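You operate a simulated robot arm through the tools that you are given. There is no shell and no other tool. Be economical: measure what you need, move in short steps, check, and stop when the job is done.

Carry out the task below with a simulated two-armed robot. There is one attempt and no reset: what you move stays moved.

TASK
Put the blue pad in carton C, fold its flaps and clip it.
Fine: the pads lie in the cool box, shut it again; use the black clip.

Only the result counts: the job must be done as asked and must still hold three seconds after the hand-in. Knocking over, shifting, dropping, spilling or breaking anything else fails it. Flat cloth is picked up by pressing the open fingertips on it (5 to 10 N) and closing them slowly along it; thin cloth reads only 2 to 8 mm in the jaws.

THE ROBOT
Two 7-joint arms with fingered hands on one trunk, on a base that drives. Base frame: it is fixed to the floor where the robot stands at the start and does not move with it; the origin is under the middle of the robot, x ahead of it, y to its left, z up; the surface under the hand at the start is at about z = 0.64. Lengths are in m, angles in rad, forces in N, time in s.
The left shoulder is at the start at [0.072, 0.157, 1.109], the right one opposite. With the tool pointing down near the work surface each hand reaches from about 0.1 to 0.82 m from the robot's upright axis, wherever it stands, measured 20 degrees to its own side. Places, roughly: back flap of carton c [0.5, 0.4, 0.9]; carton c [0.4, 0.5, 0.7]; carton c inside [0.4, 0.5, 0.7]; cool box lid [0.7, 0.1, 0.8]; front flap of carton c [0.3, 0.7, 0.9]. Payload 4 kg a hand.
Tool frame (each hand has its own): the origin (TCP) lies between the finger pads and is the grasp point; the fingertips stand 0.03 m ahead of it; z points along the fingers, y is the line along which they close. The gripper opens to 0.104 m. The gripper's body begins 0.035 m behind the TCP. The gripper is a hand of 3 fingers: y runs from the thumb to the fingers, the wrist lies at [-0.015, -0.104, -0.178] in the tool frame.
Orientation is told as [roll, pitch, yaw] about the base's x, y, z axes, in that order, counted from this pose: with the fingers straight down and the wrist toward the robot, the tool's x, y and z point along [0, 1, 0], [1, 0, 0] and [0, 0, -1] of the base frame.

THE INTERFACE
- The arms move only by the tool move_arm. It takes "left_commands", "right_commands" or both (then of equal length, played together; a hand with none holds still); each is a list that holds one entry, the list of rows, each a list of 6 numbers: the shift along the base's x, y, z in m, then the turn, a rotation vector about the base's x, y, z in rad. In form: [[[tx, ty, tz, wx, wy, wz], ...]]. A call has 1 to 10 rows; each row shifts and turns the commanded pose from where the row before left it. Each row takes 0.2 s and may step no farther than 0.05 m and 0.15 rad from the row before; otherwise, the whole call is refused. A pose out of reach is approached as far as the arm can. The call stops where the force on the tool passes 80 N (or 10 N more than at its start, if that is more) or the arm is blocked; 0.2 s more then pass. In this call time passes only in rows, and 0.2 s behind the last. The reply holds the time, the measured pose of the TCP, the force on the tool along the base axes, the opening and the grip force, in the units named above and with some noise, with the torque about the TCP (base axes, N m) and any sound that the robot's microphone picked up.
- Cameras (640 x 400 px; columns grow to the right, rows downward): "scene" is now at [0.1165, 0.0609, 1.3355]; the picture's right is [0.65, -0.76, 0.00], its down [-0.45, -0.39, -0.80] and it looks along [0.61, 0.53, -0.59] (base axes); focal length 214 px, centre (320, 200). "left" rides on the left gripper at [-0.064, -0.094, -0.117] in its tool frame; the picture's right is [-0.72, -0.33, 0.61], its down [0.64, -0.65, 0.40] and it looks along [0.27, 0.68, 0.68] (tool axes); focal length 238 px, centre (320, 200). "right" rides on the right gripper at [0.064, -0.094, -0.117] in its tool frame; the picture's right is [-0.72, 0.33, -0.61], its down [-0.64, -0.65, 0.41] and it looks along [-0.27, 0.68, 0.68] (tool axes); focal length 238 px, centre (320, 200). There is no depth. A picture from a camera that has moved, and an enlarged one, comes with that camera's place and axes in the base frame and with its lens.
- grab_frame(camera): a new picture of that camera. It takes no simulated time.
- lift_body(by): slides the trunk up (or, below 0, down) by that many m; the arms and the scene camera ride with it, the base frame stays. It gives what a move gives, with no picture.
- drive_base(legs): drives the robot by 1 to 6 legs, each [ahead, left, turn to the left] in m, m and rad, along the robot's own axes; the way and the turn of a leg run together, so that a leg with both is an arc; at most 1.5 m and 3.142 rad a leg. The arms and the cameras ride along, it lands a little off, and it stops where it bumps. It gives what a move gives.
- finger_targets(index, middle, thumb_bend, thumb_turn, hand): sets how far each is bent, from 0 (flat) to 100 (curled in); at 30 the hand is open as for a grip, at 70 the pads meet at the TCP. One left out holds its place. A second passes; each finger stops where it meets its share of the squeeze, and holds until it gets a number again. It is the only way to open and close the hand. It gives what a move gives, with no picture; readings hold the bend of each and the force on the fingers (four entries, about 0 where the hand has none), thumb and palm. thumb_turn goes from beside the hand (0) to across from the fingers (100), as for a grip.
- pan_tilt(pan, tilt): turns the head with the scene camera to pan (to the left, within 1.501 rad either way) and tilt (down, from -0.506 to 1.204), counted from straight ahead of the robot. It gives what a move gives.
- enlarge(camera, box): a new picture of the part [left, top, right, bottom] of that camera's present view, enlarged. It takes no simulated time.
- hand_in(): hands the job in; it is judged then, once.

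Go step by step. Nothing tells you exact positions but the pictures and the camera data: compare them with the known pose of the tool, close in by small moves and look again before you grip or let go. The budget is 120 turns and 100 pictures, counting those below and the enlarged ones. Unless the task says otherwise, let go and move clear before handing in, and close with one line.

The tools are called after "Call:" as name(argument=value, ...) on one line, values as JSON. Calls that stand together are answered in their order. move_arm: Moves the arms, as the interface text tells. Its arguments: {"type":"object","properties":{"left_commands":{"type":"array","items":{"type":"array","items":{"type":"array","items":{"type":"number"}}}},"right_commands":{"type":"array","items":{"type":"array","items":{"type":"array","items":{"type":"number"}}}}},"required":[]} The other tools are called the same way: lift_body (by) slides the trunk up or down; finger_targets (index, middle, thumb_bend, thumb_turn, hand) moves the fingers one by one; drive_base (legs) drives the base; pan_tilt (pan, tilt) turns the head that bears the scene camera; grab_frame (camera) takes a picture; enlarge (camera, box) takes an enlarged picture of a part of a camera's view; hand_in () hands the job in.

At the start:

```text
clock: 0.0
left_tool_pos: [0.345, 0.5052, 1.1944]
left_tool_rot: [-0.002, 0.002, 0.002]
left_contact_force: [0.4, 0.3, 0.2]
left_ft_torque: [-0.01, -0.01, 0.0]
left_grip_width: 0.1037
left_grasp_force: 0.0
left_shape: jaw
left_bend: [30.0, 30.0, 30.0, 98.0]
left_finger forces: [0.0, 0.0, 0.0, 0.0, 0.0, 0.0]
right_tool_pos: [0.4916, 0.0267, 1.2243]
right_tool_rot: [-0.001, 0.004, 0.0]
right_contact_force: [0.0, 0.0, 0.2]
right_ft_torque: [0.0, 0.02, -0.01]
right_grip_width: 0.1036
right_grasp_force: 0.0
right_shape: jaw
right_bend: [30.0, 30.0, 30.0, 98.0]
right_finger forces: [0.1, 0.0, 0.0, 0.0, 0.0, 0.0]
trunk travel left (down, up): [-0.525, 0.415]
robot x, y, heading: [-0.0012, -0.0019, 0.001]
head pan, tilt: [0.714, 0.635]
```

scene: 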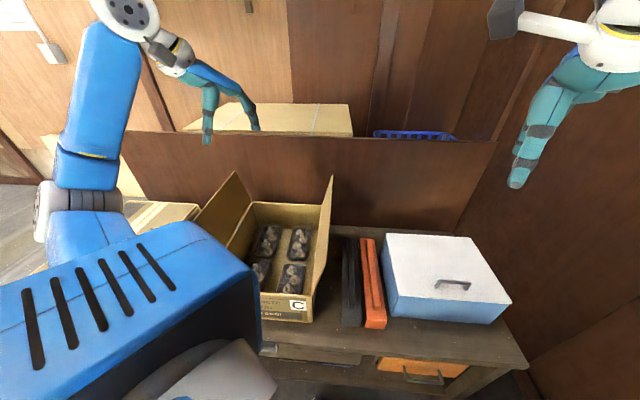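
right: 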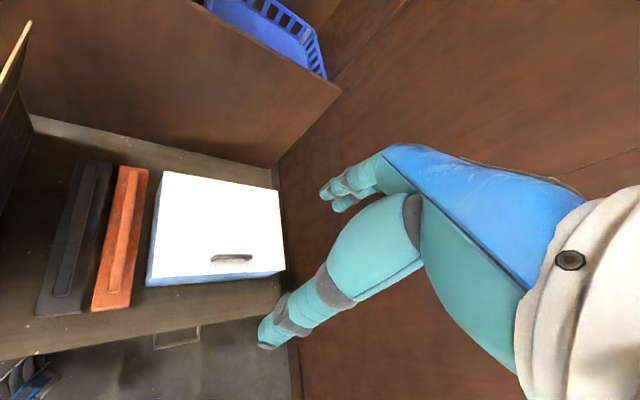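
left: 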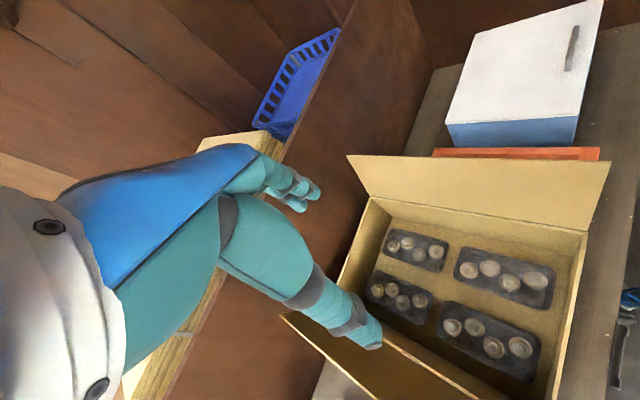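

I see carton C with two open flaps and four packs inside. To its right lie a black and an orange clip, then the white-lidded cool box. I'll look closer first.

Call:
enlarge(camera="scene", box=[180, 160, 360, 340])

Call:
enlarge(camera="scene", box=[320, 210, 540, 390])

Call:
enlarge(camera="right", box=[0, 120, 320, 360])

```text
2.22 times, centred on (270, 250) of scene
camera zoom: at [0.1165, 0.0609, 1.3355], right [0.65, -0.76, 0.0], down [-0.45, -0.39, -0.8], along [0.61, 0.53, -0.59], focal length 477 px, centre (431, 89)
```

zoom: 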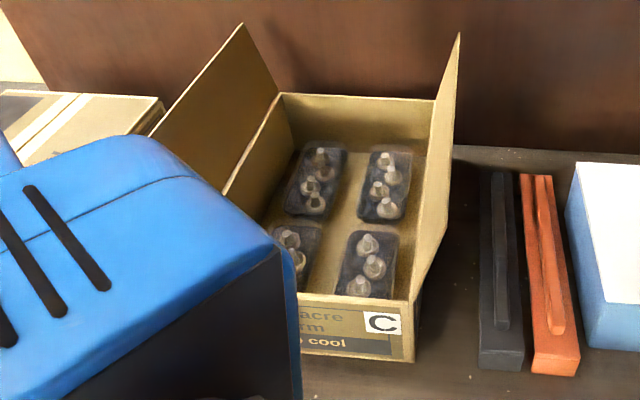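

```text
2.22 times, centred on (430, 300) of scene
camera zoom: at [0.1165, 0.0609, 1.3355], right [0.65, -0.76, 0.0], down [-0.45, -0.39, -0.8], along [0.61, 0.53, -0.59], focal length 477 px, centre (76, -22)
```

zoom: 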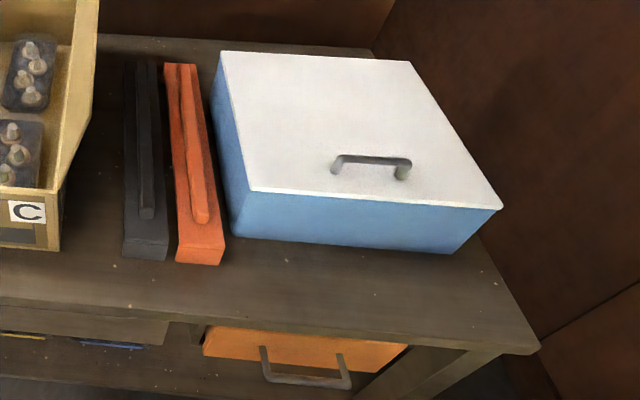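

```text
1.67 times, centred on (160, 240) of right
camera zoom: at [0.3961, 0.0913, 1.3409], right [0.33, -0.72, 0.61], down [-0.65, -0.64, -0.4], along [0.68, -0.27, -0.68], focal length 397 px, centre (587, 133)
```

zoom: 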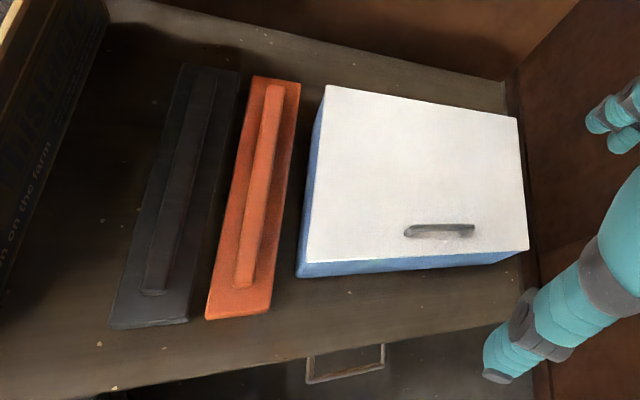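

The table runs at about 0.64 rad to the robot's left, so I'll turn the base to square up with it. The hands are well above everything.

Call:
drive_base(legs=[[0, 0, 0.637]])

Call:
pan_tilt(pan=0.0, tilt=0.85)

Call:
grab_frame(camera="scene")

```text
clock: 2.1
left_tool_pos: [-0.026, 0.6094, 1.1956]
left_tool_rot: [0.002, -0.001, 0.642]
left_contact_force: [0.0, -0.7, -0.6]
left_ft_torque: [0.01, -0.01, -0.01]
left_grip_width: 0.1035
left_grasp_force: 0.1
left_shape: jaw
left_bend: [30.0, 30.0, 30.0, 98.0]
left_finger forces: [0.1, 0.0, 0.0, 0.0, 0.1, 0.1]
right_tool_pos: [0.3776, 0.3139, 1.2241]
right_tool_rot: [0.0, 0.0, 0.643]
right_contact_force: [0.5, 0.2, -0.5]
right_ft_torque: [0.03, 0.01, 0.02]
right_grip_width: 0.1033
right_grasp_force: 0.0
right_shape: jaw
right_bend: [30.0, 30.0, 30.0, 98.0]
right_finger forces: [0.0, 0.1, 0.0, 0.1, 0.0, 0.0]
trunk travel left (down, up): [-0.525, 0.415]
robot x, y, heading: [-0.0004, 0.001, 0.643]
head pan, tilt: [0.714, 0.635]
```

```text
clock: 3.2
left_tool_pos: [-0.0274, 0.6089, 1.1944]
left_tool_rot: [0.0, 0.001, 0.642]
left_contact_force: [0.2, -0.7, -0.1]
left_ft_torque: [-0.01, 0.01, 0.02]
left_grip_width: 0.1038
left_grasp_force: 0.0
left_shape: jaw
left_bend: [30.0, 30.0, 30.0, 98.0]
left_finger forces: [0.0, 0.0, 0.0, 0.1, 0.0, 0.0]
right_tool_pos: [0.3772, 0.3121, 1.225]
right_tool_rot: [-0.001, -0.001, 0.642]
right_contact_force: [1.0, -0.6, 0.2]
right_ft_torque: [0.0, 0.01, 0.02]
right_grip_width: 0.1037
right_grasp_force: 0.2
right_shape: jaw
right_bend: [30.0, 30.0, 30.0, 98.0]
right_finger forces: [0.0, 0.1, 0.0, 0.1, 0.0, 0.0]
trunk travel left (down, up): [-0.525, 0.415]
robot x, y, heading: [-0.0002, -0.0011, 0.643]
head pan, tilt: [0.0, 0.85]
```

```text
93 pictures are left
camera scene: at [0.1011, 0.0815, 1.3177], right [0.6, -0.8, 0.0], down [-0.6, -0.45, -0.66], along [0.53, 0.39, -0.75], focal length 214 px, centre (320, 200)
```

scene: 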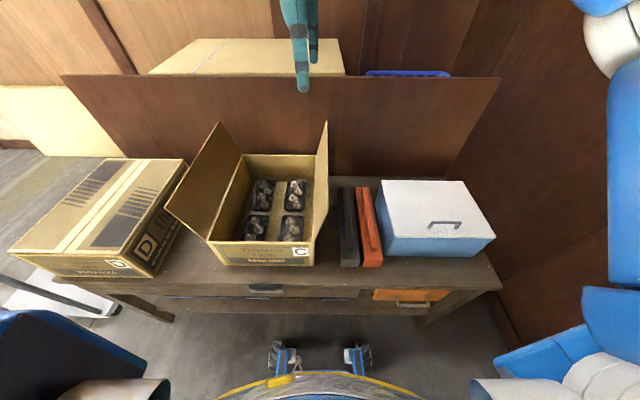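

Call:
enlarge(camera="scene", box=[320, 160, 520, 285])

Call:
enlarge(camera="scene", box=[160, 110, 360, 285])

```text
3.20 times, centred on (420, 222) of scene
camera zoom: at [0.1011, 0.0815, 1.3177], right [0.6, -0.8, 0.0], down [-0.6, -0.45, -0.66], along [0.53, 0.39, -0.75], focal length 686 px, centre (0, 128)
```

zoom: 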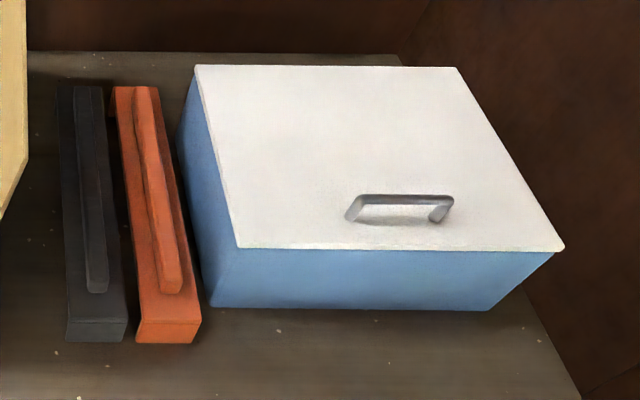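

```text
2.29 times, centred on (260, 198) of scene
camera zoom: at [0.1011, 0.0815, 1.3177], right [0.6, -0.8, 0.0], down [-0.6, -0.45, -0.66], along [0.53, 0.39, -0.75], focal length 490 px, centre (457, 206)
```

zoom: 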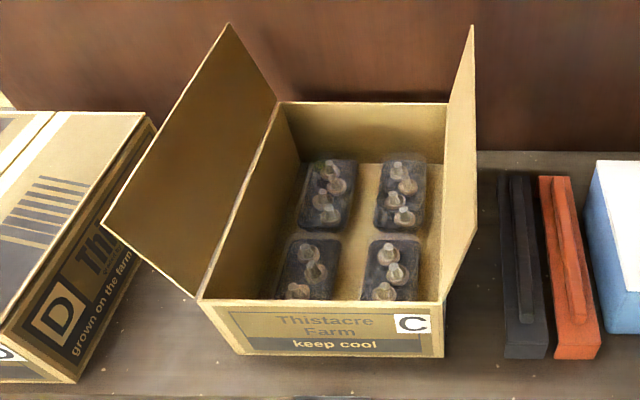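

The handle bar runs along the table at roughly table coordinates a=0.36 (to the right), b=0.488 (away from me), z≈0.81. I'll bring the right hand above it and take a look.

Call:
move_arm(right_commands=[[[0.023, -0.0306, -0.0275, 0, 0, 0], [0.023, -0.0306, -0.0275, 0, 0, 0], [0.023, -0.0306, -0.0275, 0, 0, 0], [0.023, -0.0306, -0.0275, 0, 0, 0], [0.023, -0.0306, -0.0275, 0, 0, 0], [0.023, -0.0306, -0.0275, 0, 0, 0], [0.023, -0.0306, -0.0275, 0, 0, 0], [0.023, -0.0306, -0.0275, 0, 0, 0], [0.023, -0.0306, -0.0275, 0, 0, 0], [0.023, -0.0306, -0.0275, 0, 0, 0]]])

Call:
grab_frame(camera="right")

Call:
enlarge(camera="scene", box=[360, 100, 560, 285])

```text
clock: 5.4
left_tool_pos: [-0.025, 0.6066, 1.1965]
left_tool_rot: [0.002, 0.001, 0.642]
left_contact_force: [1.0, -0.9, 0.5]
left_ft_torque: [0.03, 0.0, 0.01]
left_grip_width: 0.1034
left_grasp_force: 0.0
left_shape: jaw
left_bend: [30.0, 30.0, 30.0, 98.0]
left_finger forces: [0.0, 0.0, 0.0, 0.0, 0.1, 0.0]
right_tool_pos: [0.6075, 0.0078, 0.9498]
right_tool_rot: [0.002, -0.003, 0.643]
right_contact_force: [0.3, -0.2, 0.2]
right_ft_torque: [0.01, -0.03, 0.0]
right_grip_width: 0.1037
right_grasp_force: 0.1
right_shape: jaw
right_bend: [30.0, 30.0, 30.0, 98.0]
right_finger forces: [0.0, 0.1, 0.1, 0.0, 0.1, 0.0]
trunk travel left (down, up): [-0.525, 0.415]
robot x, y, heading: [-0.0022, -0.0027, 0.647]
head pan, tilt: [0.0, 0.85]
```

```text
90 pictures are left
camera right: at [0.4929, 0.0031, 1.0661], right [0.69, -0.38, 0.61], down [-0.14, -0.9, -0.41], along [0.71, 0.2, -0.68], focal length 238 px, centre (320, 200)
```

right: 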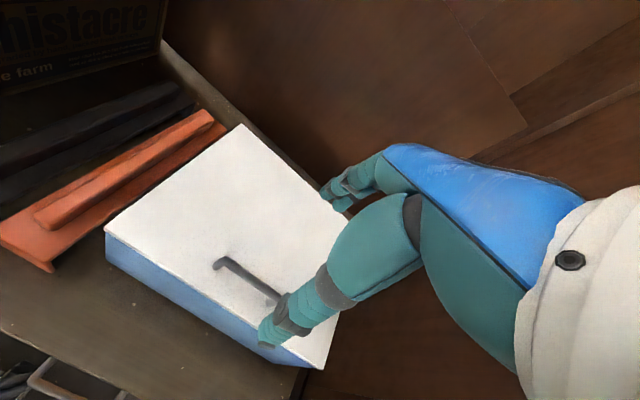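

```text
2.16 times, centred on (460, 192) of scene
camera zoom: at [0.1023, 0.0785, 1.3178], right [0.6, -0.8, 0.0], down [-0.6, -0.45, -0.66], along [0.53, 0.4, -0.75], focal length 464 px, centre (17, 216)
```

zoom: 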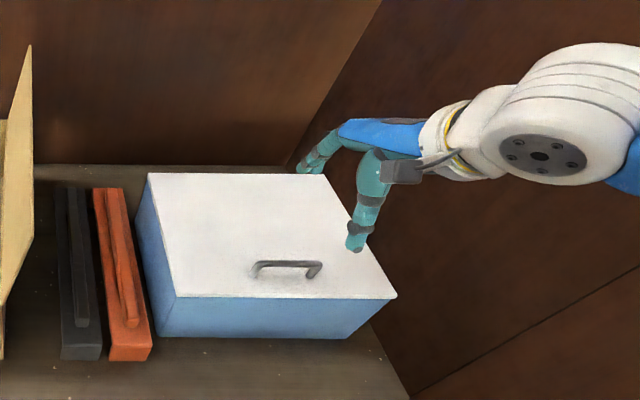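

Both views agree on the handle position, and the hand is centred over it. I'll lower it and close on the bar.

Call:
move_arm(right_commands=[[[0, -0.002, -0.04, 0, 0, 0], [0, 0, -0.04, 0, 0, 0], [0, 0, -0.03, 0, 0, 0], [0, 0, -0.016, 0, 0, 0]]])

Call:
finger_targets(hand="right", index=75, middle=75, thumb_bend=75)

Call:
enlarge(camera="scene", box=[360, 100, 560, 285])

```text
clock: 6.4
left_tool_pos: [-0.0261, 0.6075, 1.1961]
left_tool_rot: [0.002, 0.0, 0.642]
left_contact_force: [0.3, 0.4, 0.1]
left_ft_torque: [0.0, 0.05, 0.03]
left_grip_width: 0.1032
left_grasp_force: 0.0
left_shape: jaw
left_bend: [30.0, 30.0, 30.0, 98.0]
left_finger forces: [0.0, 0.0, 0.1, 0.0, 0.0, 0.1]
right_tool_pos: [0.6061, 0.0009, 0.8231]
right_tool_rot: [0.001, 0.0, 0.642]
right_contact_force: [-0.5, -0.1, 0.0]
right_ft_torque: [0.01, -0.01, -0.01]
right_grip_width: 0.1037
right_grasp_force: 0.1
right_shape: jaw
right_bend: [30.0, 30.0, 30.0, 98.0]
right_finger forces: [0.1, 0.0, 0.0, 0.0, 0.0, 0.0]
trunk travel left (down, up): [-0.525, 0.415]
robot x, y, heading: [-0.003, 0.0001, 0.643]
head pan, tilt: [0.0, 0.85]
```

```text
clock: 7.4
left_tool_pos: [-0.0227, 0.6104, 1.1947]
left_tool_rot: [0.001, 0.002, 0.644]
left_contact_force: [0.5, -0.2, 0.6]
left_ft_torque: [0.01, -0.01, 0.01]
left_grip_width: 0.1039
left_grasp_force: 0.1
left_shape: jaw
left_bend: [30.0, 30.0, 30.0, 98.0]
left_finger forces: [0.0, 0.0, 0.0, 0.0, 0.1, 0.0]
right_tool_pos: [0.6082, 0.0041, 0.8229]
right_tool_rot: [0.001, 0.0, 0.645]
right_contact_force: [16.2, 13.7, -4.9]
right_ft_torque: [0.28, -0.31, 0.08]
right_grip_width: 0.0047
right_grasp_force: 15.0
right_shape: fingers
right_bend: [71.0, 62.0, 74.0, 97.0]
right_finger forces: [12.5, 13.8, 0.0, 0.0, 4.4, 0.0]
trunk travel left (down, up): [-0.525, 0.415]
robot x, y, heading: [0.0007, -0.0, 0.642]
head pan, tilt: [0.0, 0.85]
```

```text
2.16 times, centred on (460, 192) of scene
camera zoom: at [0.1069, 0.0823, 1.3171], right [0.6, -0.8, 0.0], down [-0.6, -0.45, -0.66], along [0.52, 0.39, -0.76], focal length 464 px, centre (17, 216)
```

zoom: 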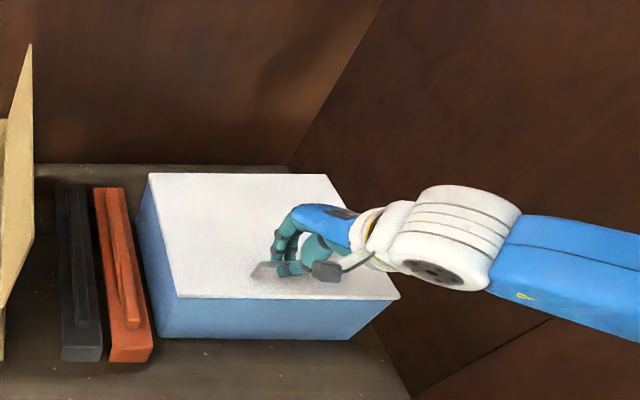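

The bar appears to be in the grip. I'll test-lift slightly to see whether the lid hinges.

Call:
move_arm(right_commands=[[[0.003, 0.002, 0.012, 0, 0, 0], [0, 0, 0.012, 0, 0, 0], [0, 0, 0.012, 0, 0, 0]]])

Call:
enlarge(camera="scene", box=[360, 100, 560, 285])

```text
clock: 8.2
left_tool_pos: [-0.0209, 0.6096, 1.1935]
left_tool_rot: [0.003, 0.005, 0.642]
left_contact_force: [-0.7, 1.0, -0.4]
left_ft_torque: [0.0, -0.01, 0.01]
left_grip_width: 0.1035
left_grasp_force: 0.1
left_shape: jaw
left_bend: [30.0, 30.0, 30.0, 98.0]
left_finger forces: [0.1, 0.0, 0.0, 0.1, 0.1, 0.1]
right_tool_pos: [0.615, 0.0081, 0.8588]
right_tool_rot: [0.005, 0.003, 0.641]
right_contact_force: [22.0, 15.6, -13.2]
right_ft_torque: [0.29, -0.32, 0.07]
right_grip_width: 0.0061
right_grasp_force: 15.4
right_shape: fingers
right_bend: [71.0, 60.0, 74.0, 97.0]
right_finger forces: [14.0, 16.8, 0.0, 0.1, 0.5, 0.1]
trunk travel left (down, up): [-0.525, 0.415]
robot x, y, heading: [0.0015, 0.0007, 0.643]
head pan, tilt: [0.0, 0.85]
```

```text
2.16 times, centred on (460, 192) of scene
camera zoom: at [0.1101, 0.083, 1.3166], right [0.6, -0.8, 0.0], down [-0.61, -0.45, -0.65], along [0.52, 0.39, -0.76], focal length 464 px, centre (17, 216)
```

zoom: 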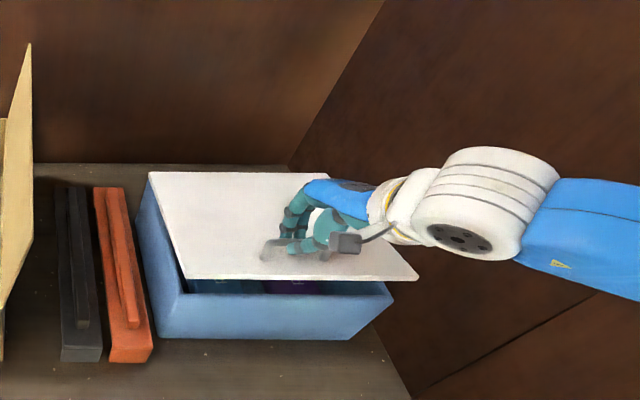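

The lid hinges at its back edge and the pads show inside. I'll continue along the arc, tilting the hand with it.

Call:
move_arm(right_commands=[[[0.0114, 0.0086, 0.0287, -0.06, 0.08, 0], [0.0128, 0.0096, 0.0266, -0.06, 0.08, 0], [0.0158, 0.0119, 0.0239, -0.06, 0.08, 0]]])

Call:
grab_frame(camera="scene")

```text
clock: 9.0
left_tool_pos: [-0.0184, 0.6105, 1.1944]
left_tool_rot: [0.004, 0.007, 0.643]
left_contact_force: [-0.2, 0.3, 0.6]
left_ft_torque: [-0.03, 0.02, -0.03]
left_grip_width: 0.1035
left_grasp_force: 0.0
left_shape: jaw
left_bend: [30.0, 30.0, 30.0, 98.0]
left_finger forces: [0.1, 0.0, 0.1, 0.0, 0.0, 0.0]
right_tool_pos: [0.6559, 0.039, 0.9327]
right_tool_rot: [0.004, 0.31, 0.645]
right_contact_force: [15.6, 12.4, -22.0]
right_ft_torque: [0.36, -0.3, 0.07]
right_grip_width: 0.0061
right_grasp_force: 15.0
right_shape: fingers
right_bend: [55.0, 60.0, 75.0, 97.0]
right_finger forces: [13.7, 16.6, 0.1, 0.1, 0.5, 0.0]
trunk travel left (down, up): [-0.525, 0.415]
robot x, y, heading: [-0.001, -0.0008, 0.643]
head pan, tilt: [0.0, 0.85]
```

```text
86 pictures are left
camera scene: at [0.1126, 0.0842, 1.3162], right [0.6, -0.8, 0.0], down [-0.61, -0.45, -0.65], along [0.52, 0.39, -0.76], focal length 214 px, centre (320, 200)
```

scene: 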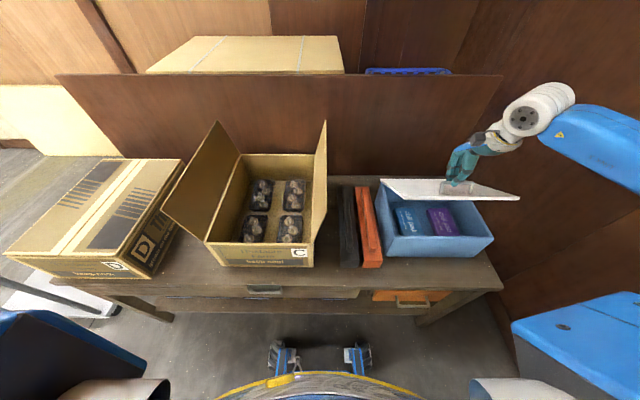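

Call:
move_arm(right_commands=[[[0.0185, 0.0139, 0.0207, -0.06, 0.08, 0], [0.0208, 0.0156, 0.017, -0.06, 0.08, 0], [0.0226, 0.0169, 0.013, -0.06, 0.08, 0], [0.0238, 0.0179, 0.0086, -0.06, 0.08, 0]]])

Call:
grab_frame(camera="scene")

```text
clock: 10.0
left_tool_pos: [-0.0212, 0.6116, 1.1936]
left_tool_rot: [0.003, 0.007, 0.641]
left_contact_force: [0.0, 0.8, -0.1]
left_ft_torque: [0.0, 0.02, 0.03]
left_grip_width: 0.1036
left_grasp_force: 0.1
left_shape: jaw
left_bend: [30.0, 30.0, 30.0, 98.0]
left_finger forces: [0.0, 0.0, 0.0, 0.1, 0.1, 0.0]
right_tool_pos: [0.7396, 0.0983, 0.9881]
right_tool_rot: [0.001, 0.707, 0.644]
right_contact_force: [3.1, 7.4, -27.8]
right_ft_torque: [0.37, -0.14, 0.0]
right_grip_width: 0.0049
right_grasp_force: 14.6
right_shape: fingers
right_bend: [71.0, 61.0, 74.0, 97.0]
right_finger forces: [11.9, 15.4, 0.0, 0.1, 1.6, 0.0]
right hand out of reach, approached as far as the arm can: row 4
trunk travel left (down, up): [-0.525, 0.415]
robot x, y, heading: [-0.0038, -0.0024, 0.638]
head pan, tilt: [0.0, 0.85]
```

```text
85 pictures are left
camera scene: at [0.1098, 0.0851, 1.3164], right [0.6, -0.8, 0.0], down [-0.61, -0.45, -0.65], along [0.52, 0.39, -0.76], focal length 214 px, centre (320, 200)
```

scene: 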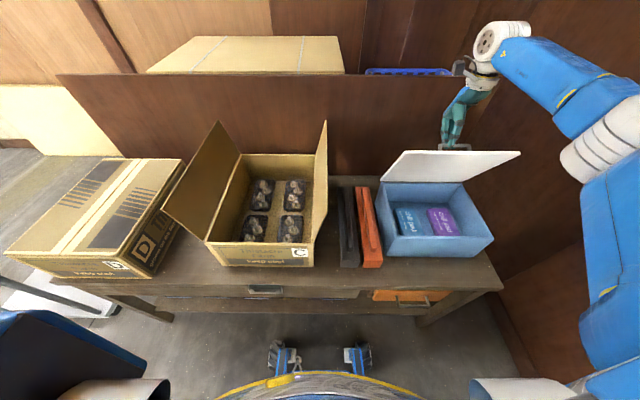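

The lid is at about 70°, with the blue pad on the left and the purple on the right. I'll push it past vertical, letting the bar turn inside the fingers.

Call:
move_arm(right_commands=[[[0.02, 0.015, 0.004, 0.05, -0.066, 0], [0.024, 0.018, 0.001, 0.05, -0.066, 0], [0.024, 0.018, -0.003, 0.05, -0.066, 0]]])

Call:
grab_frame(camera="scene")

```text
clock: 10.8
left_tool_pos: [-0.0236, 0.6123, 1.1936]
left_tool_rot: [-0.001, 0.005, 0.642]
left_contact_force: [0.4, 1.1, 0.2]
left_ft_torque: [-0.06, 0.02, -0.01]
left_grip_width: 0.1035
left_grasp_force: 0.1
left_shape: jaw
left_bend: [30.0, 30.0, 30.0, 98.0]
left_finger forces: [0.1, 0.1, 0.1, 0.1, 0.0, 0.0]
right_tool_pos: [0.7431, 0.1003, 0.9899]
right_tool_rot: [0.001, 0.673, 0.64]
right_contact_force: [-2.7, 11.5, -22.6]
right_ft_torque: [0.4, 0.05, -0.04]
right_grip_width: 0.0047
right_grasp_force: 12.2
right_shape: fingers
right_bend: [71.0, 61.0, 74.0, 97.0]
right_finger forces: [9.4, 12.8, 0.0, 0.1, 2.6, 0.1]
right hand out of reach, approached as far as the arm can: row 1, 2, 3
trunk travel left (down, up): [-0.525, 0.415]
robot x, y, heading: [-0.0028, 0.0028, 0.647]
head pan, tilt: [0.0, 0.85]
```

```text
84 pictures are left
camera scene: at [0.1069, 0.0858, 1.3168], right [0.6, -0.8, 0.0], down [-0.6, -0.45, -0.65], along [0.52, 0.39, -0.76], focal length 214 px, centre (320, 200)
```

scene: 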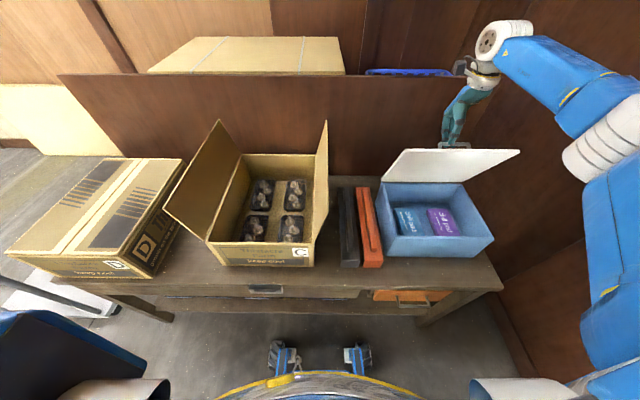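

Call:
enlarge(camera="scene", box=[360, 130, 520, 270])

Call:
grab_frame(camera="right")

```text
2.86 times, centred on (440, 200) of scene
camera zoom: at [0.1069, 0.0858, 1.3168], right [0.6, -0.8, 0.0], down [-0.6, -0.45, -0.65], along [0.52, 0.39, -0.76], focal length 613 px, centre (-23, 200)
```

zoom: 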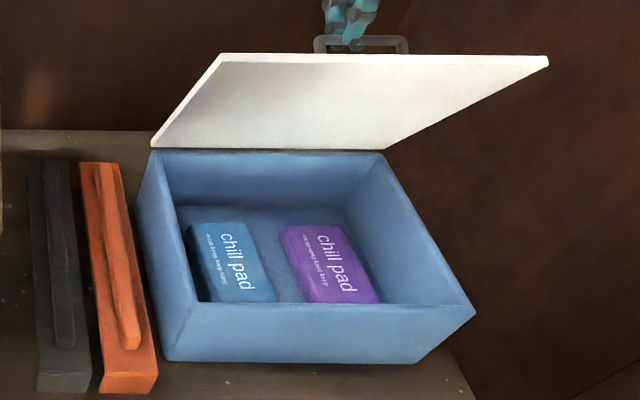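

```text
82 pictures are left
camera right: at [0.704, 0.1518, 1.1403], right [0.94, -0.2, 0.28], down [-0.23, -0.97, 0.09], along [0.25, -0.15, -0.96], focal length 238 px, centre (320, 200)
```

right: 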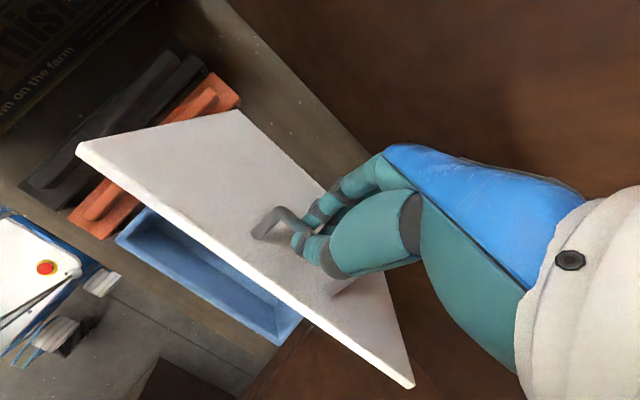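

The right arm is at its reach limit with the lid at about 65–70°. There is free floor ahead, so I'll drive 8 cm forward with the handle held, which carries the lid past vertical.

Call:
drive_base(legs=[[0.07, 0, 0]])

Call:
grab_frame(camera="scene")

```text
clock: 11.8
left_tool_pos: [0.0225, 0.6464, 1.1968]
left_tool_rot: [0.001, -0.005, 0.643]
left_contact_force: [0.1, -0.7, 0.8]
left_ft_torque: [-0.02, -0.03, 0.01]
left_grip_width: 0.1038
left_grasp_force: 0.1
left_shape: jaw
left_bend: [30.0, 30.0, 30.0, 98.0]
left_finger forces: [0.1, 0.1, 0.1, 0.1, 0.0, 0.1]
right_tool_pos: [0.7924, 0.1356, 0.9949]
right_tool_rot: [-0.001, 0.663, 0.638]
right_contact_force: [0.4, 0.0, 1.2]
right_ft_torque: [-0.02, 0.01, 0.01]
right_grip_width: 0.0
right_grasp_force: 0.1
right_shape: fingers
right_bend: [72.0, 74.0, 74.0, 97.0]
right_finger forces: [0.1, 0.1, 0.0, 0.0, 0.0, 0.0]
trunk travel left (down, up): [-0.525, 0.415]
robot x, y, heading: [0.0603, 0.0421, 0.643]
head pan, tilt: [0.0, 0.85]
```

```text
81 pictures are left
camera scene: at [0.152, 0.1179, 1.3185], right [0.6, -0.8, 0.0], down [-0.6, -0.45, -0.66], along [0.53, 0.4, -0.75], focal length 214 px, centre (320, 200)
```

scene: 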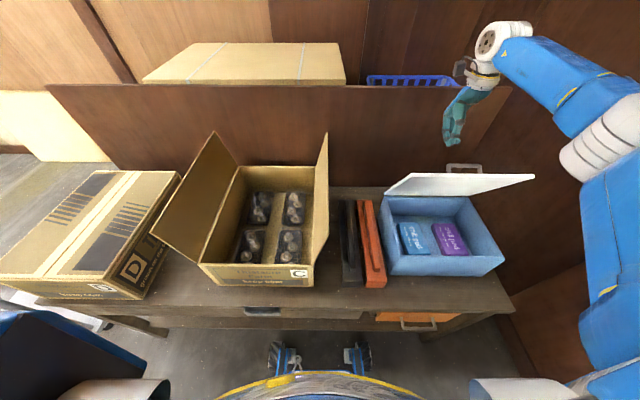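

The handle slipped free, but the lid seems to stay up by itself. I'll raise the right hand clear and check that the lid holds.

Call:
move_arm(right_commands=[[[0, 0, 0.04, 0.06, -0.08, 0], [0, 0, 0.04, 0.06, -0.08, 0], [0, 0, 0.04, 0.06, -0.08, 0], [-0.016, -0.012, 0.03, 0.06, -0.08, 0], [-0.032, -0.024, 0.01, 0.06, -0.08, 0], [-0.032, -0.024, 0, 0.06, -0.08, 0], [-0.032, -0.024, 0, 0.04, -0.053, 0]]])

Call:
grab_frame(camera="scene")

```text
clock: 13.4
left_tool_pos: [0.0235, 0.6468, 1.1964]
left_tool_rot: [0.002, -0.006, 0.644]
left_contact_force: [0.0, -0.5, 0.2]
left_ft_torque: [0.0, 0.01, 0.02]
left_grip_width: 0.1039
left_grasp_force: 0.1
left_shape: jaw
left_bend: [30.0, 30.0, 30.0, 98.0]
left_finger forces: [0.0, 0.0, 0.0, 0.1, 0.1, 0.0]
right_tool_pos: [0.6792, 0.053, 1.1531]
right_tool_rot: [0.005, -0.003, 0.64]
right_contact_force: [-0.3, 0.1, 0.0]
right_ft_torque: [0.03, -0.05, 0.05]
right_grip_width: 0.0
right_grasp_force: 0.1
right_shape: fingers
right_bend: [72.0, 74.0, 74.0, 97.0]
right_finger forces: [0.0, 0.0, 0.1, 0.0, 0.0, 0.1]
trunk travel left (down, up): [-0.525, 0.415]
robot x, y, heading: [0.0553, 0.0448, 0.649]
head pan, tilt: [0.0, 0.85]
```

```text
80 pictures are left
camera scene: at [0.1537, 0.1185, 1.3182], right [0.6, -0.8, 0.0], down [-0.6, -0.45, -0.66], along [0.53, 0.4, -0.75], focal length 214 px, centre (320, 200)
```

scene: 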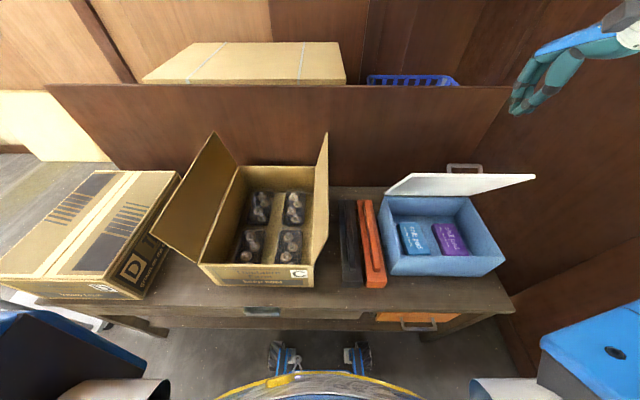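

The lid holds by friction. Now I'll measure the pads precisely.

Call:
enlarge(camera="scene", box=[370, 160, 540, 290])

```text
3.08 times, centred on (455, 225) of scene
camera zoom: at [0.1537, 0.1185, 1.3182], right [0.6, -0.8, 0.0], down [-0.6, -0.45, -0.66], along [0.53, 0.4, -0.75], focal length 660 px, centre (-95, 123)
```

zoom: 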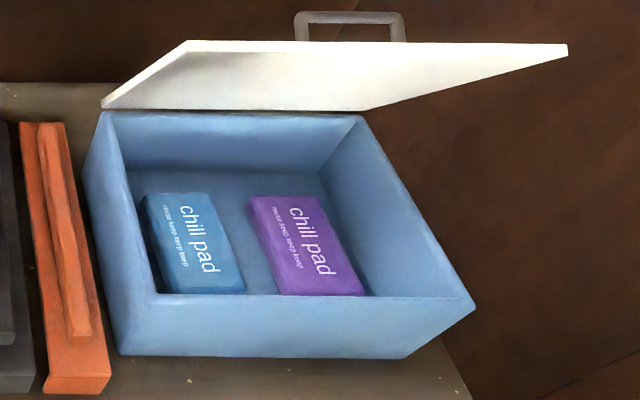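

The lid leans over the pads, so I'll push it further open from inside with the closed right hand before fetching the blue pad (centre about a=0.32, b=0.585, top z≈0.68).

Call:
move_arm(right_commands=[[[-0.038, -0.0285, 0, 0, 0, 0], [-0.038, -0.0285, 0, 0, 0, 0], [0, 0, -0.05, 0, 0, 0], [0, 0, -0.05, 0, 0, 0], [0, 0, -0.05, 0, 0, 0], [0, 0, -0.05, 0, 0, 0], [0.024, 0.018, 0, 0, 0, 0], [0.024, 0.018, 0, 0, 0, 0], [0.024, 0.018, 0, 0, 0, 0], [0.024, 0.018, 0, 0, 0, 0]]])

Call:
enlarge(camera="scene", box=[340, 60, 580, 290])

```text
clock: 15.6
left_tool_pos: [0.0278, 0.6494, 1.1958]
left_tool_rot: [0.002, -0.002, 0.643]
left_contact_force: [-0.2, -0.1, 0.1]
left_ft_torque: [0.05, -0.02, 0.01]
left_grip_width: 0.1039
left_grasp_force: 0.1
left_shape: jaw
left_bend: [30.0, 30.0, 30.0, 98.0]
left_finger forces: [0.1, 0.1, 0.0, 0.0, 0.0, 0.1]
right_tool_pos: [0.7084, 0.0688, 0.9513]
right_tool_rot: [0.006, 0.005, 0.638]
right_contact_force: [-0.9, 0.5, -0.7]
right_ft_torque: [0.02, -0.01, 0.0]
right_grip_width: 0.0001
right_grasp_force: 0.8
right_shape: fingers
right_bend: [72.0, 74.0, 74.0, 97.0]
right_finger forces: [0.0, 0.7, 0.1, 0.0, 0.1, 0.0]
trunk travel left (down, up): [-0.525, 0.415]
robot x, y, heading: [0.0519, 0.0415, 0.644]
head pan, tilt: [0.0, 0.85]
```

```text
1.74 times, centred on (460, 175) of scene
camera zoom: at [0.1586, 0.1214, 1.3175], right [0.6, -0.8, 0.0], down [-0.6, -0.45, -0.66], along [0.53, 0.4, -0.75], focal length 373 px, centre (76, 244)
```

zoom: 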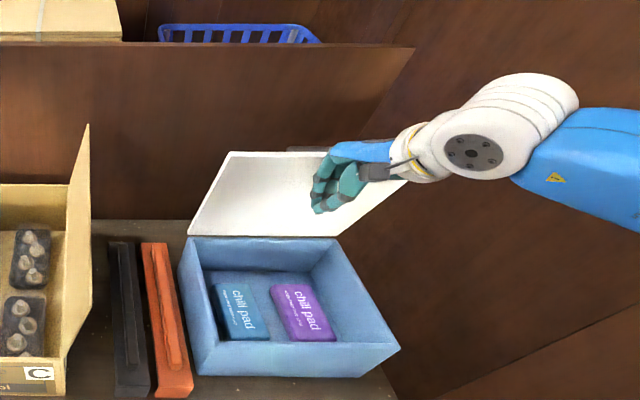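

Call:
move_arm(right_commands=[[[0.024, 0.018, 0, 0, 0, 0], [0.024, 0.018, 0, 0, 0, 0], [0.024, 0.018, 0, 0, 0, 0], [-0.032, -0.024, 0.0, 0, 0, 0], [-0.032, -0.024, 0.03, 0, 0, 0], [-0.032, -0.024, 0.03, 0, 0, 0], [-0.032, -0.024, 0.02, 0, 0, 0]]])

Call:
finger_targets(hand="right", index=30, middle=30, thumb_bend=30)

Call:
move_arm(right_commands=[[[0, 0, 0, 0, 0, 0.143], [0, 0, 0, 0, 0, 0.143], [0, 0, 0, 0, 0, 0.143], [0, 0, 0, 0, 0, 0.143], [0, 0, 0, 0, 0, 0.143], [0, 0, 0, 0, 0, 0.143], [0, 0, 0, 0, 0, 0.143], [0, 0, 0, 0, 0, 0.143], [0, 0, 0, 0, 0, 0.143], [0, 0, 0, 0, 0, 0.143]]])

Call:
enlarge(camera="scene", box=[340, 60, 580, 290])

```text
clock: 17.2
left_tool_pos: [0.0218, 0.6484, 1.1957]
left_tool_rot: [0.0, -0.004, 0.644]
left_contact_force: [0.4, 0.5, -0.2]
left_ft_torque: [-0.01, 0.0, -0.02]
left_grip_width: 0.1038
left_grasp_force: 0.0
left_shape: jaw
left_bend: [30.0, 30.0, 30.0, 98.0]
left_finger forces: [0.0, 0.0, 0.0, 0.0, 0.1, 0.0]
right_tool_pos: [0.6451, 0.0289, 1.0317]
right_tool_rot: [0.003, -0.003, 0.642]
right_contact_force: [0.1, 1.6, -0.1]
right_ft_torque: [0.0, -0.05, 0.0]
right_grip_width: 0.0003
right_grasp_force: 0.1
right_shape: fingers
right_bend: [72.0, 74.0, 74.0, 97.0]
right_finger forces: [0.0, 0.0, 0.0, 0.0, 0.0, 0.0]
trunk travel left (down, up): [-0.525, 0.415]
robot x, y, heading: [0.0513, 0.0442, 0.651]
head pan, tilt: [0.0, 0.85]
```

```text
clock: 18.2
left_tool_pos: [0.0268, 0.6497, 1.196]
left_tool_rot: [0.003, -0.001, 0.644]
left_contact_force: [-0.2, 0.0, 0.6]
left_ft_torque: [-0.02, 0.01, -0.02]
left_grip_width: 0.1037
left_grasp_force: 0.0
left_shape: jaw
left_bend: [30.0, 30.0, 30.0, 98.0]
left_finger forces: [0.1, 0.0, 0.0, 0.0, 0.0, 0.0]
right_tool_pos: [0.6492, 0.0287, 1.0287]
right_tool_rot: [0.007, 0.002, 0.641]
right_contact_force: [-0.3, -1.0, -0.2]
right_ft_torque: [0.02, -0.03, -0.03]
right_grip_width: 0.1028
right_grasp_force: 0.1
right_shape: fingers
right_bend: [30.0, 30.0, 30.0, 97.0]
right_finger forces: [0.0, 0.0, 0.0, 0.0, 0.0, 0.0]
trunk travel left (down, up): [-0.525, 0.415]
robot x, y, heading: [0.0528, 0.0395, 0.644]
head pan, tilt: [0.0, 0.85]
```

```text
clock: 20.4
left_tool_pos: [0.0264, 0.6484, 1.196]
left_tool_rot: [0.002, -0.001, 0.642]
left_contact_force: [0.0, -0.2, 0.4]
left_ft_torque: [0.02, 0.01, -0.01]
left_grip_width: 0.1036
left_grasp_force: 0.1
left_shape: jaw
left_bend: [30.0, 30.0, 30.0, 98.0]
left_finger forces: [0.0, 0.0, 0.0, 0.0, 0.0, 0.0]
right_tool_pos: [0.6491, 0.0295, 1.0307]
right_tool_rot: [0.005, 0.001, 0.925]
right_contact_force: [-0.3, 0.0, -0.3]
right_ft_torque: [-0.02, 0.02, 0.01]
right_grip_width: 0.1027
right_grasp_force: 0.0
right_shape: fingers
right_bend: [30.0, 30.0, 30.0, 97.0]
right_finger forces: [0.0, 0.0, 0.0, 0.0, 0.0, 0.0]
right hand out of reach, approached as far as the arm can: row 3, 4, 5, 6, 7, 8, 9, 10
trunk travel left (down, up): [-0.525, 0.415]
robot x, y, heading: [0.0536, 0.0409, 0.646]
head pan, tilt: [0.0, 0.85]
```

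```text
1.74 times, centred on (460, 175) of scene
camera zoom: at [0.1564, 0.1206, 1.3178], right [0.6, -0.8, 0.0], down [-0.6, -0.45, -0.66], along [0.53, 0.4, -0.75], focal length 373 px, centre (76, 244)
```

zoom: 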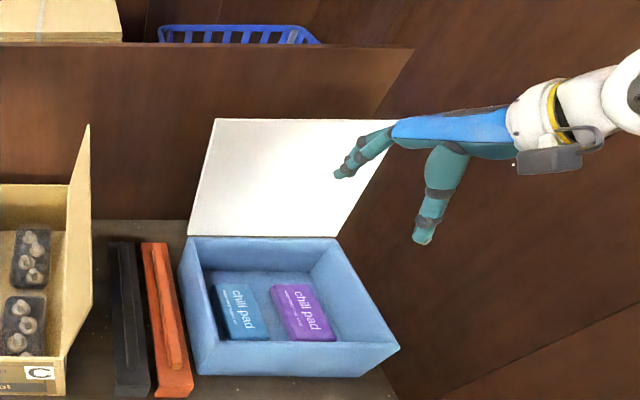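

The lid is now nearly vertical, but the right wrist cannot yaw that way. I'll try the opposite yaw, with the wrist towards the left.

Call:
move_arm(right_commands=[[[0, 0, 0.02, 0, 0, -0.15], [0, 0, 0.02, 0, 0, -0.15], [0, 0, 0.0, 0, 0, -0.15], [0, 0, 0, 0, 0, -0.15], [0, 0, 0, 0, 0, -0.15], [0, 0, 0, 0, 0, -0.15], [0, 0, 0, 0, 0, -0.15], [0, 0, 0, 0, 0, -0.15], [0, 0, 0, 0, 0, -0.15], [0, 0, 0, 0, 0, -0.15]]])

Call:
enlarge(camera="scene", box=[340, 60, 580, 290])

```text
clock: 22.6
left_tool_pos: [0.0254, 0.649, 1.196]
left_tool_rot: [0.001, -0.004, 0.644]
left_contact_force: [-0.4, 0.6, 0.7]
left_ft_torque: [-0.01, -0.02, -0.04]
left_grip_width: 0.1037
left_grasp_force: 0.1
left_shape: jaw
left_bend: [30.0, 30.0, 30.0, 98.0]
left_finger forces: [0.1, 0.0, 0.0, 0.0, 0.0, 0.0]
right_tool_pos: [0.6468, 0.0268, 1.073]
right_tool_rot: [0.006, -0.002, -0.575]
right_contact_force: [-0.3, -0.3, 0.0]
right_ft_torque: [0.01, 0.0, 0.01]
right_grip_width: 0.1028
right_grasp_force: 0.0
right_shape: fingers
right_bend: [30.0, 30.0, 30.0, 97.0]
right_finger forces: [0.0, 0.1, 0.0, 0.0, 0.1, 0.0]
trunk travel left (down, up): [-0.525, 0.415]
robot x, y, heading: [0.0547, 0.0405, 0.645]
head pan, tilt: [0.0, 0.85]
```

```text
1.74 times, centred on (460, 175) of scene
camera zoom: at [0.1558, 0.1215, 1.3177], right [0.6, -0.8, 0.0], down [-0.6, -0.45, -0.66], along [0.53, 0.4, -0.75], focal length 373 px, centre (76, 244)
```

zoom: 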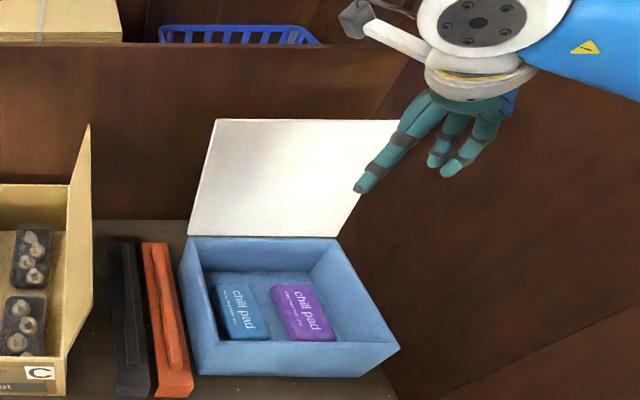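

That yaw works. I'll finish squaring the hand to the pad, centre it above the pad and lower part of the way.

Call:
move_arm(right_commands=[[[0.004, 0.022, 0, 0, 0, -0.117], [0.004, 0.022, 0, 0, 0, -0.117], [0.005, 0.022, 0, 0, 0, -0.117], [0, 0, -0.05, 0, 0, 0], [0, 0, -0.05, 0, 0, 0], [0, 0, -0.05, 0, 0, 0], [0, 0, -0.05, 0, 0, 0], [0, 0, -0.05, 0, 0, 0]]])

Call:
enlarge(camera="scene", box=[340, 60, 580, 290])

Call:
grab_frame(camera="right")

```text
clock: 24.4
left_tool_pos: [0.026, 0.6497, 1.1954]
left_tool_rot: [0.002, 0.001, 0.644]
left_contact_force: [0.4, 0.6, -0.4]
left_ft_torque: [-0.03, 0.02, -0.05]
left_grip_width: 0.1037
left_grasp_force: 0.1
left_shape: jaw
left_bend: [30.0, 30.0, 30.0, 98.0]
left_finger forces: [0.0, 0.0, 0.0, 0.2, 0.0, 0.0]
right_tool_pos: [0.6654, 0.0945, 0.8241]
right_tool_rot: [0.004, 0.0, -0.924]
right_contact_force: [-0.2, 0.0, 0.4]
right_ft_torque: [0.01, -0.01, -0.02]
right_grip_width: 0.1027
right_grasp_force: 0.0
right_shape: fingers
right_bend: [30.0, 30.0, 30.0, 97.0]
right_finger forces: [0.0, 0.0, 0.0, 0.0, 0.0, 0.0]
trunk travel left (down, up): [-0.525, 0.415]
robot x, y, heading: [0.054, 0.0395, 0.648]
head pan, tilt: [0.0, 0.85]
```

```text
1.74 times, centred on (460, 175) of scene
camera zoom: at [0.158, 0.1218, 1.3176], right [0.6, -0.8, 0.0], down [-0.6, -0.45, -0.66], along [0.53, 0.4, -0.75], focal length 373 px, centre (76, 244)
```

zoom: 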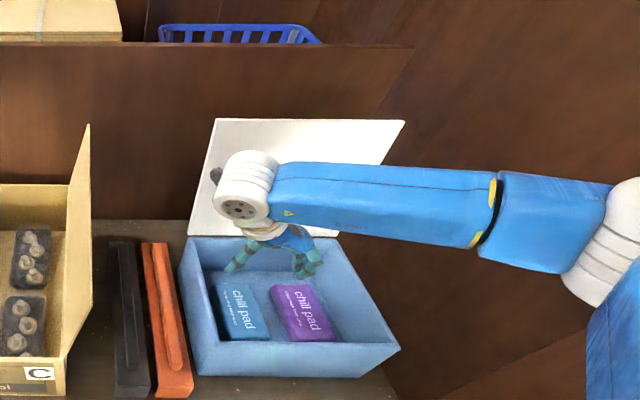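

```text
74 pictures are left
camera right: at [0.658, 0.2084, 0.9413], right [-0.38, -0.69, 0.61], down [-0.9, 0.14, -0.41], along [0.2, -0.71, -0.68], focal length 238 px, centre (320, 200)
```

right: 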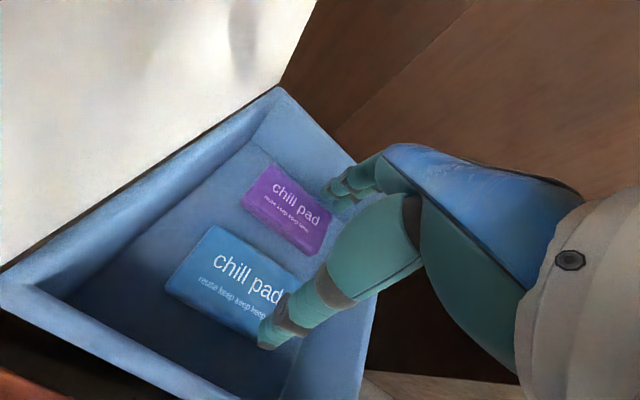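

The views agree that the pad spans a 0.28–0.355 and b 0.525–0.645. I'll descend over it and look.

Call:
move_arm(right_commands=[[[-0.005, 0.0014, -0.04, 0, 0, 0], [0, 0, -0.04, 0, 0, 0], [0, 0, -0.03, 0, 0, 0], [0, 0, -0.02, 0, 0, 0]]])

Call:
grab_frame(camera="right")

Call:
enlarge(camera="scene", box=[340, 100, 520, 290])

```text
clock: 25.4
left_tool_pos: [0.0268, 0.6491, 1.195]
left_tool_rot: [0.001, -0.002, 0.644]
left_contact_force: [0.5, 0.0, 0.2]
left_ft_torque: [-0.01, -0.02, 0.0]
left_grip_width: 0.1036
left_grasp_force: 0.0
left_shape: jaw
left_bend: [30.0, 30.0, 30.0, 98.0]
left_finger forces: [0.0, 0.0, 0.0, 0.1, 0.1, 0.0]
right_tool_pos: [0.6577, 0.0957, 0.6933]
right_tool_rot: [0.003, 0.0, -0.922]
right_contact_force: [0.5, 0.2, -0.1]
right_ft_torque: [0.03, 0.02, 0.02]
right_grip_width: 0.1028
right_grasp_force: 0.0
right_shape: fingers
right_bend: [30.0, 30.0, 30.0, 97.0]
right_finger forces: [0.0, 0.0, 0.0, 0.0, 0.1, 0.0]
trunk travel left (down, up): [-0.525, 0.415]
robot x, y, heading: [0.0519, 0.0401, 0.64]
head pan, tilt: [0.0, 0.85]
```

```text
73 pictures are left
camera right: at [0.6508, 0.2102, 0.8114], right [-0.38, -0.7, 0.61], down [-0.9, 0.14, -0.41], along [0.2, -0.71, -0.68], focal length 238 px, centre (320, 200)
```

right: 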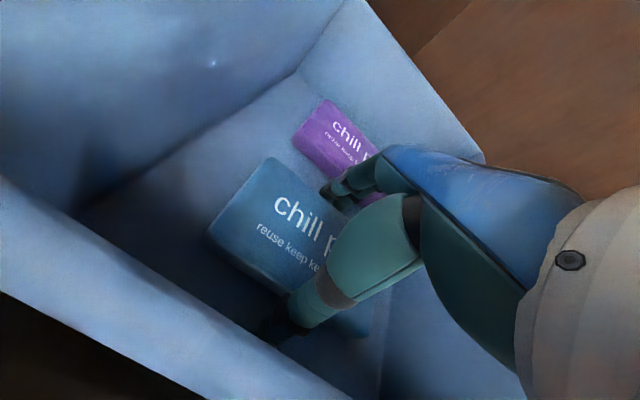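

```text
2.11 times, centred on (430, 195) of scene
camera zoom: at [0.1571, 0.122, 1.3176], right [0.6, -0.8, 0.0], down [-0.6, -0.45, -0.66], along [0.53, 0.39, -0.75], focal length 452 px, centre (88, 210)
```

zoom: 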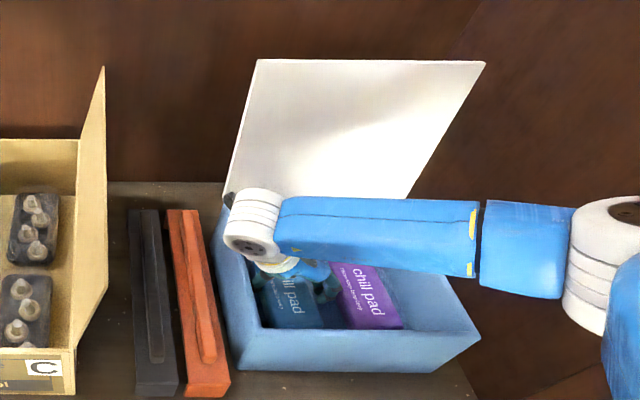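

The fingers straddle the blue pad. I'll lower a touch and close.

Call:
move_arm(right_commands=[[[0, 0, -0.005, 0, 0, 0]]])

Call:
finger_targets(hand="right", index=65, middle=65, thumb_bend=65)

Call:
grab_frame(camera="right")

```text
clock: 25.8
left_tool_pos: [0.0258, 0.6498, 1.1942]
left_tool_rot: [-0.001, -0.001, 0.645]
left_contact_force: [0.4, 0.3, 0.2]
left_ft_torque: [0.0, -0.02, -0.01]
left_grip_width: 0.1037
left_grasp_force: 0.0
left_shape: jaw
left_bend: [30.0, 30.0, 30.0, 98.0]
left_finger forces: [0.0, 0.1, 0.0, 0.0, 0.0, 0.0]
right_tool_pos: [0.6567, 0.0963, 0.6908]
right_tool_rot: [0.005, -0.003, -0.925]
right_contact_force: [-0.6, -0.7, 2.7]
right_ft_torque: [-0.2, -0.08, -0.02]
right_grip_width: 0.1029
right_grasp_force: 1.5
right_shape: fingers
right_bend: [30.0, 30.0, 30.0, 97.0]
right_finger forces: [0.0, 3.4, 0.1, 0.0, 0.0, 0.0]
trunk travel left (down, up): [-0.525, 0.415]
robot x, y, heading: [0.0553, 0.04, 0.64]
head pan, tilt: [0.0, 0.85]
```

```text
clock: 26.8
left_tool_pos: [0.0228, 0.6487, 1.1949]
left_tool_rot: [-0.001, -0.003, 0.643]
left_contact_force: [0.7, 0.8, -0.3]
left_ft_torque: [-0.01, 0.02, 0.01]
left_grip_width: 0.1039
left_grasp_force: 0.0
left_shape: jaw
left_bend: [30.0, 30.0, 30.0, 98.0]
left_finger forces: [0.1, 0.0, 0.0, 0.0, 0.0, 0.1]
right_tool_pos: [0.6558, 0.0956, 0.6928]
right_tool_rot: [0.008, -0.007, -0.925]
right_contact_force: [5.3, -2.7, 27.1]
right_ft_torque: [-1.3, -0.72, 0.19]
right_grip_width: 0.077
right_grasp_force: 32.7
right_shape: fingers
right_bend: [29.0, 36.0, 51.0, 97.0]
right_finger forces: [18.1, 27.5, 0.1, 0.0, 20.0, 0.1]
trunk travel left (down, up): [-0.525, 0.415]
robot x, y, heading: [0.0519, 0.043, 0.643]
head pan, tilt: [0.0, 0.85]
```

```text
71 pictures are left
camera right: at [0.6488, 0.21, 0.8098], right [-0.38, -0.69, 0.61], down [-0.9, 0.14, -0.41], along [0.2, -0.71, -0.68], focal length 238 px, centre (320, 200)
```

right: 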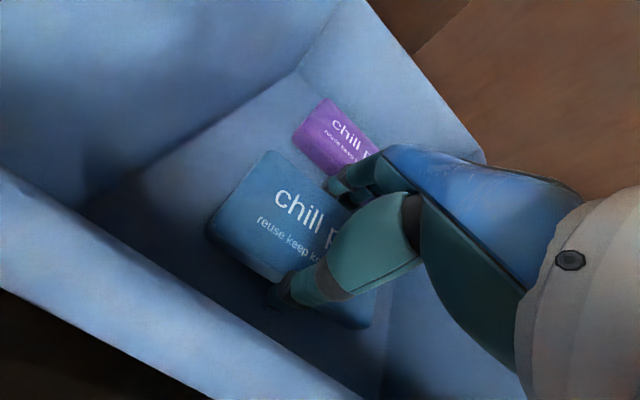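

Grip width 0.077 m matches the pad. I'll do a small lift to test the hold.

Call:
move_arm(right_commands=[[[0, 0, 0.015, 0, 0, 0], [0, 0, 0.015, 0, 0, 0], [0, 0, 0.02, 0, 0, 0]]])

Call:
grab_frame(camera="right")

```text
clock: 27.6
left_tool_pos: [0.0251, 0.6498, 1.1947]
left_tool_rot: [0.0, -0.002, 0.645]
left_contact_force: [-1.1, -0.3, -0.5]
left_ft_torque: [0.04, -0.01, 0.0]
left_grip_width: 0.1039
left_grasp_force: 0.1
left_shape: jaw
left_bend: [30.0, 30.0, 30.0, 98.0]
left_finger forces: [0.0, 0.1, 0.0, 0.1, 0.1, 0.0]
right_tool_pos: [0.6521, 0.0948, 0.7383]
right_tool_rot: [0.005, 0.0, -0.923]
right_contact_force: [0.6, 0.4, -1.8]
right_ft_torque: [-0.04, 0.01, 0.01]
right_grip_width: 0.0769
right_grasp_force: 24.1
right_shape: fingers
right_bend: [29.0, 39.0, 51.0, 96.0]
right_finger forces: [14.9, 8.6, 0.0, 0.0, 24.0, 0.0]
trunk travel left (down, up): [-0.525, 0.415]
robot x, y, heading: [0.0559, 0.0413, 0.642]
head pan, tilt: [0.0, 0.85]
```

```text
70 pictures are left
camera right: at [0.6463, 0.2088, 0.8556], right [-0.38, -0.69, 0.61], down [-0.9, 0.14, -0.41], along [0.2, -0.71, -0.68], focal length 238 px, centre (320, 200)
```

right: 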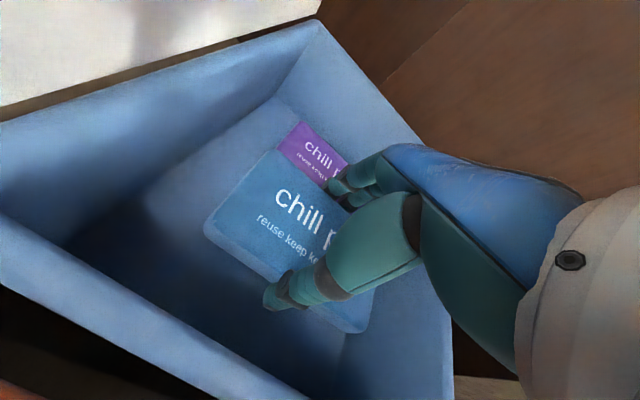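

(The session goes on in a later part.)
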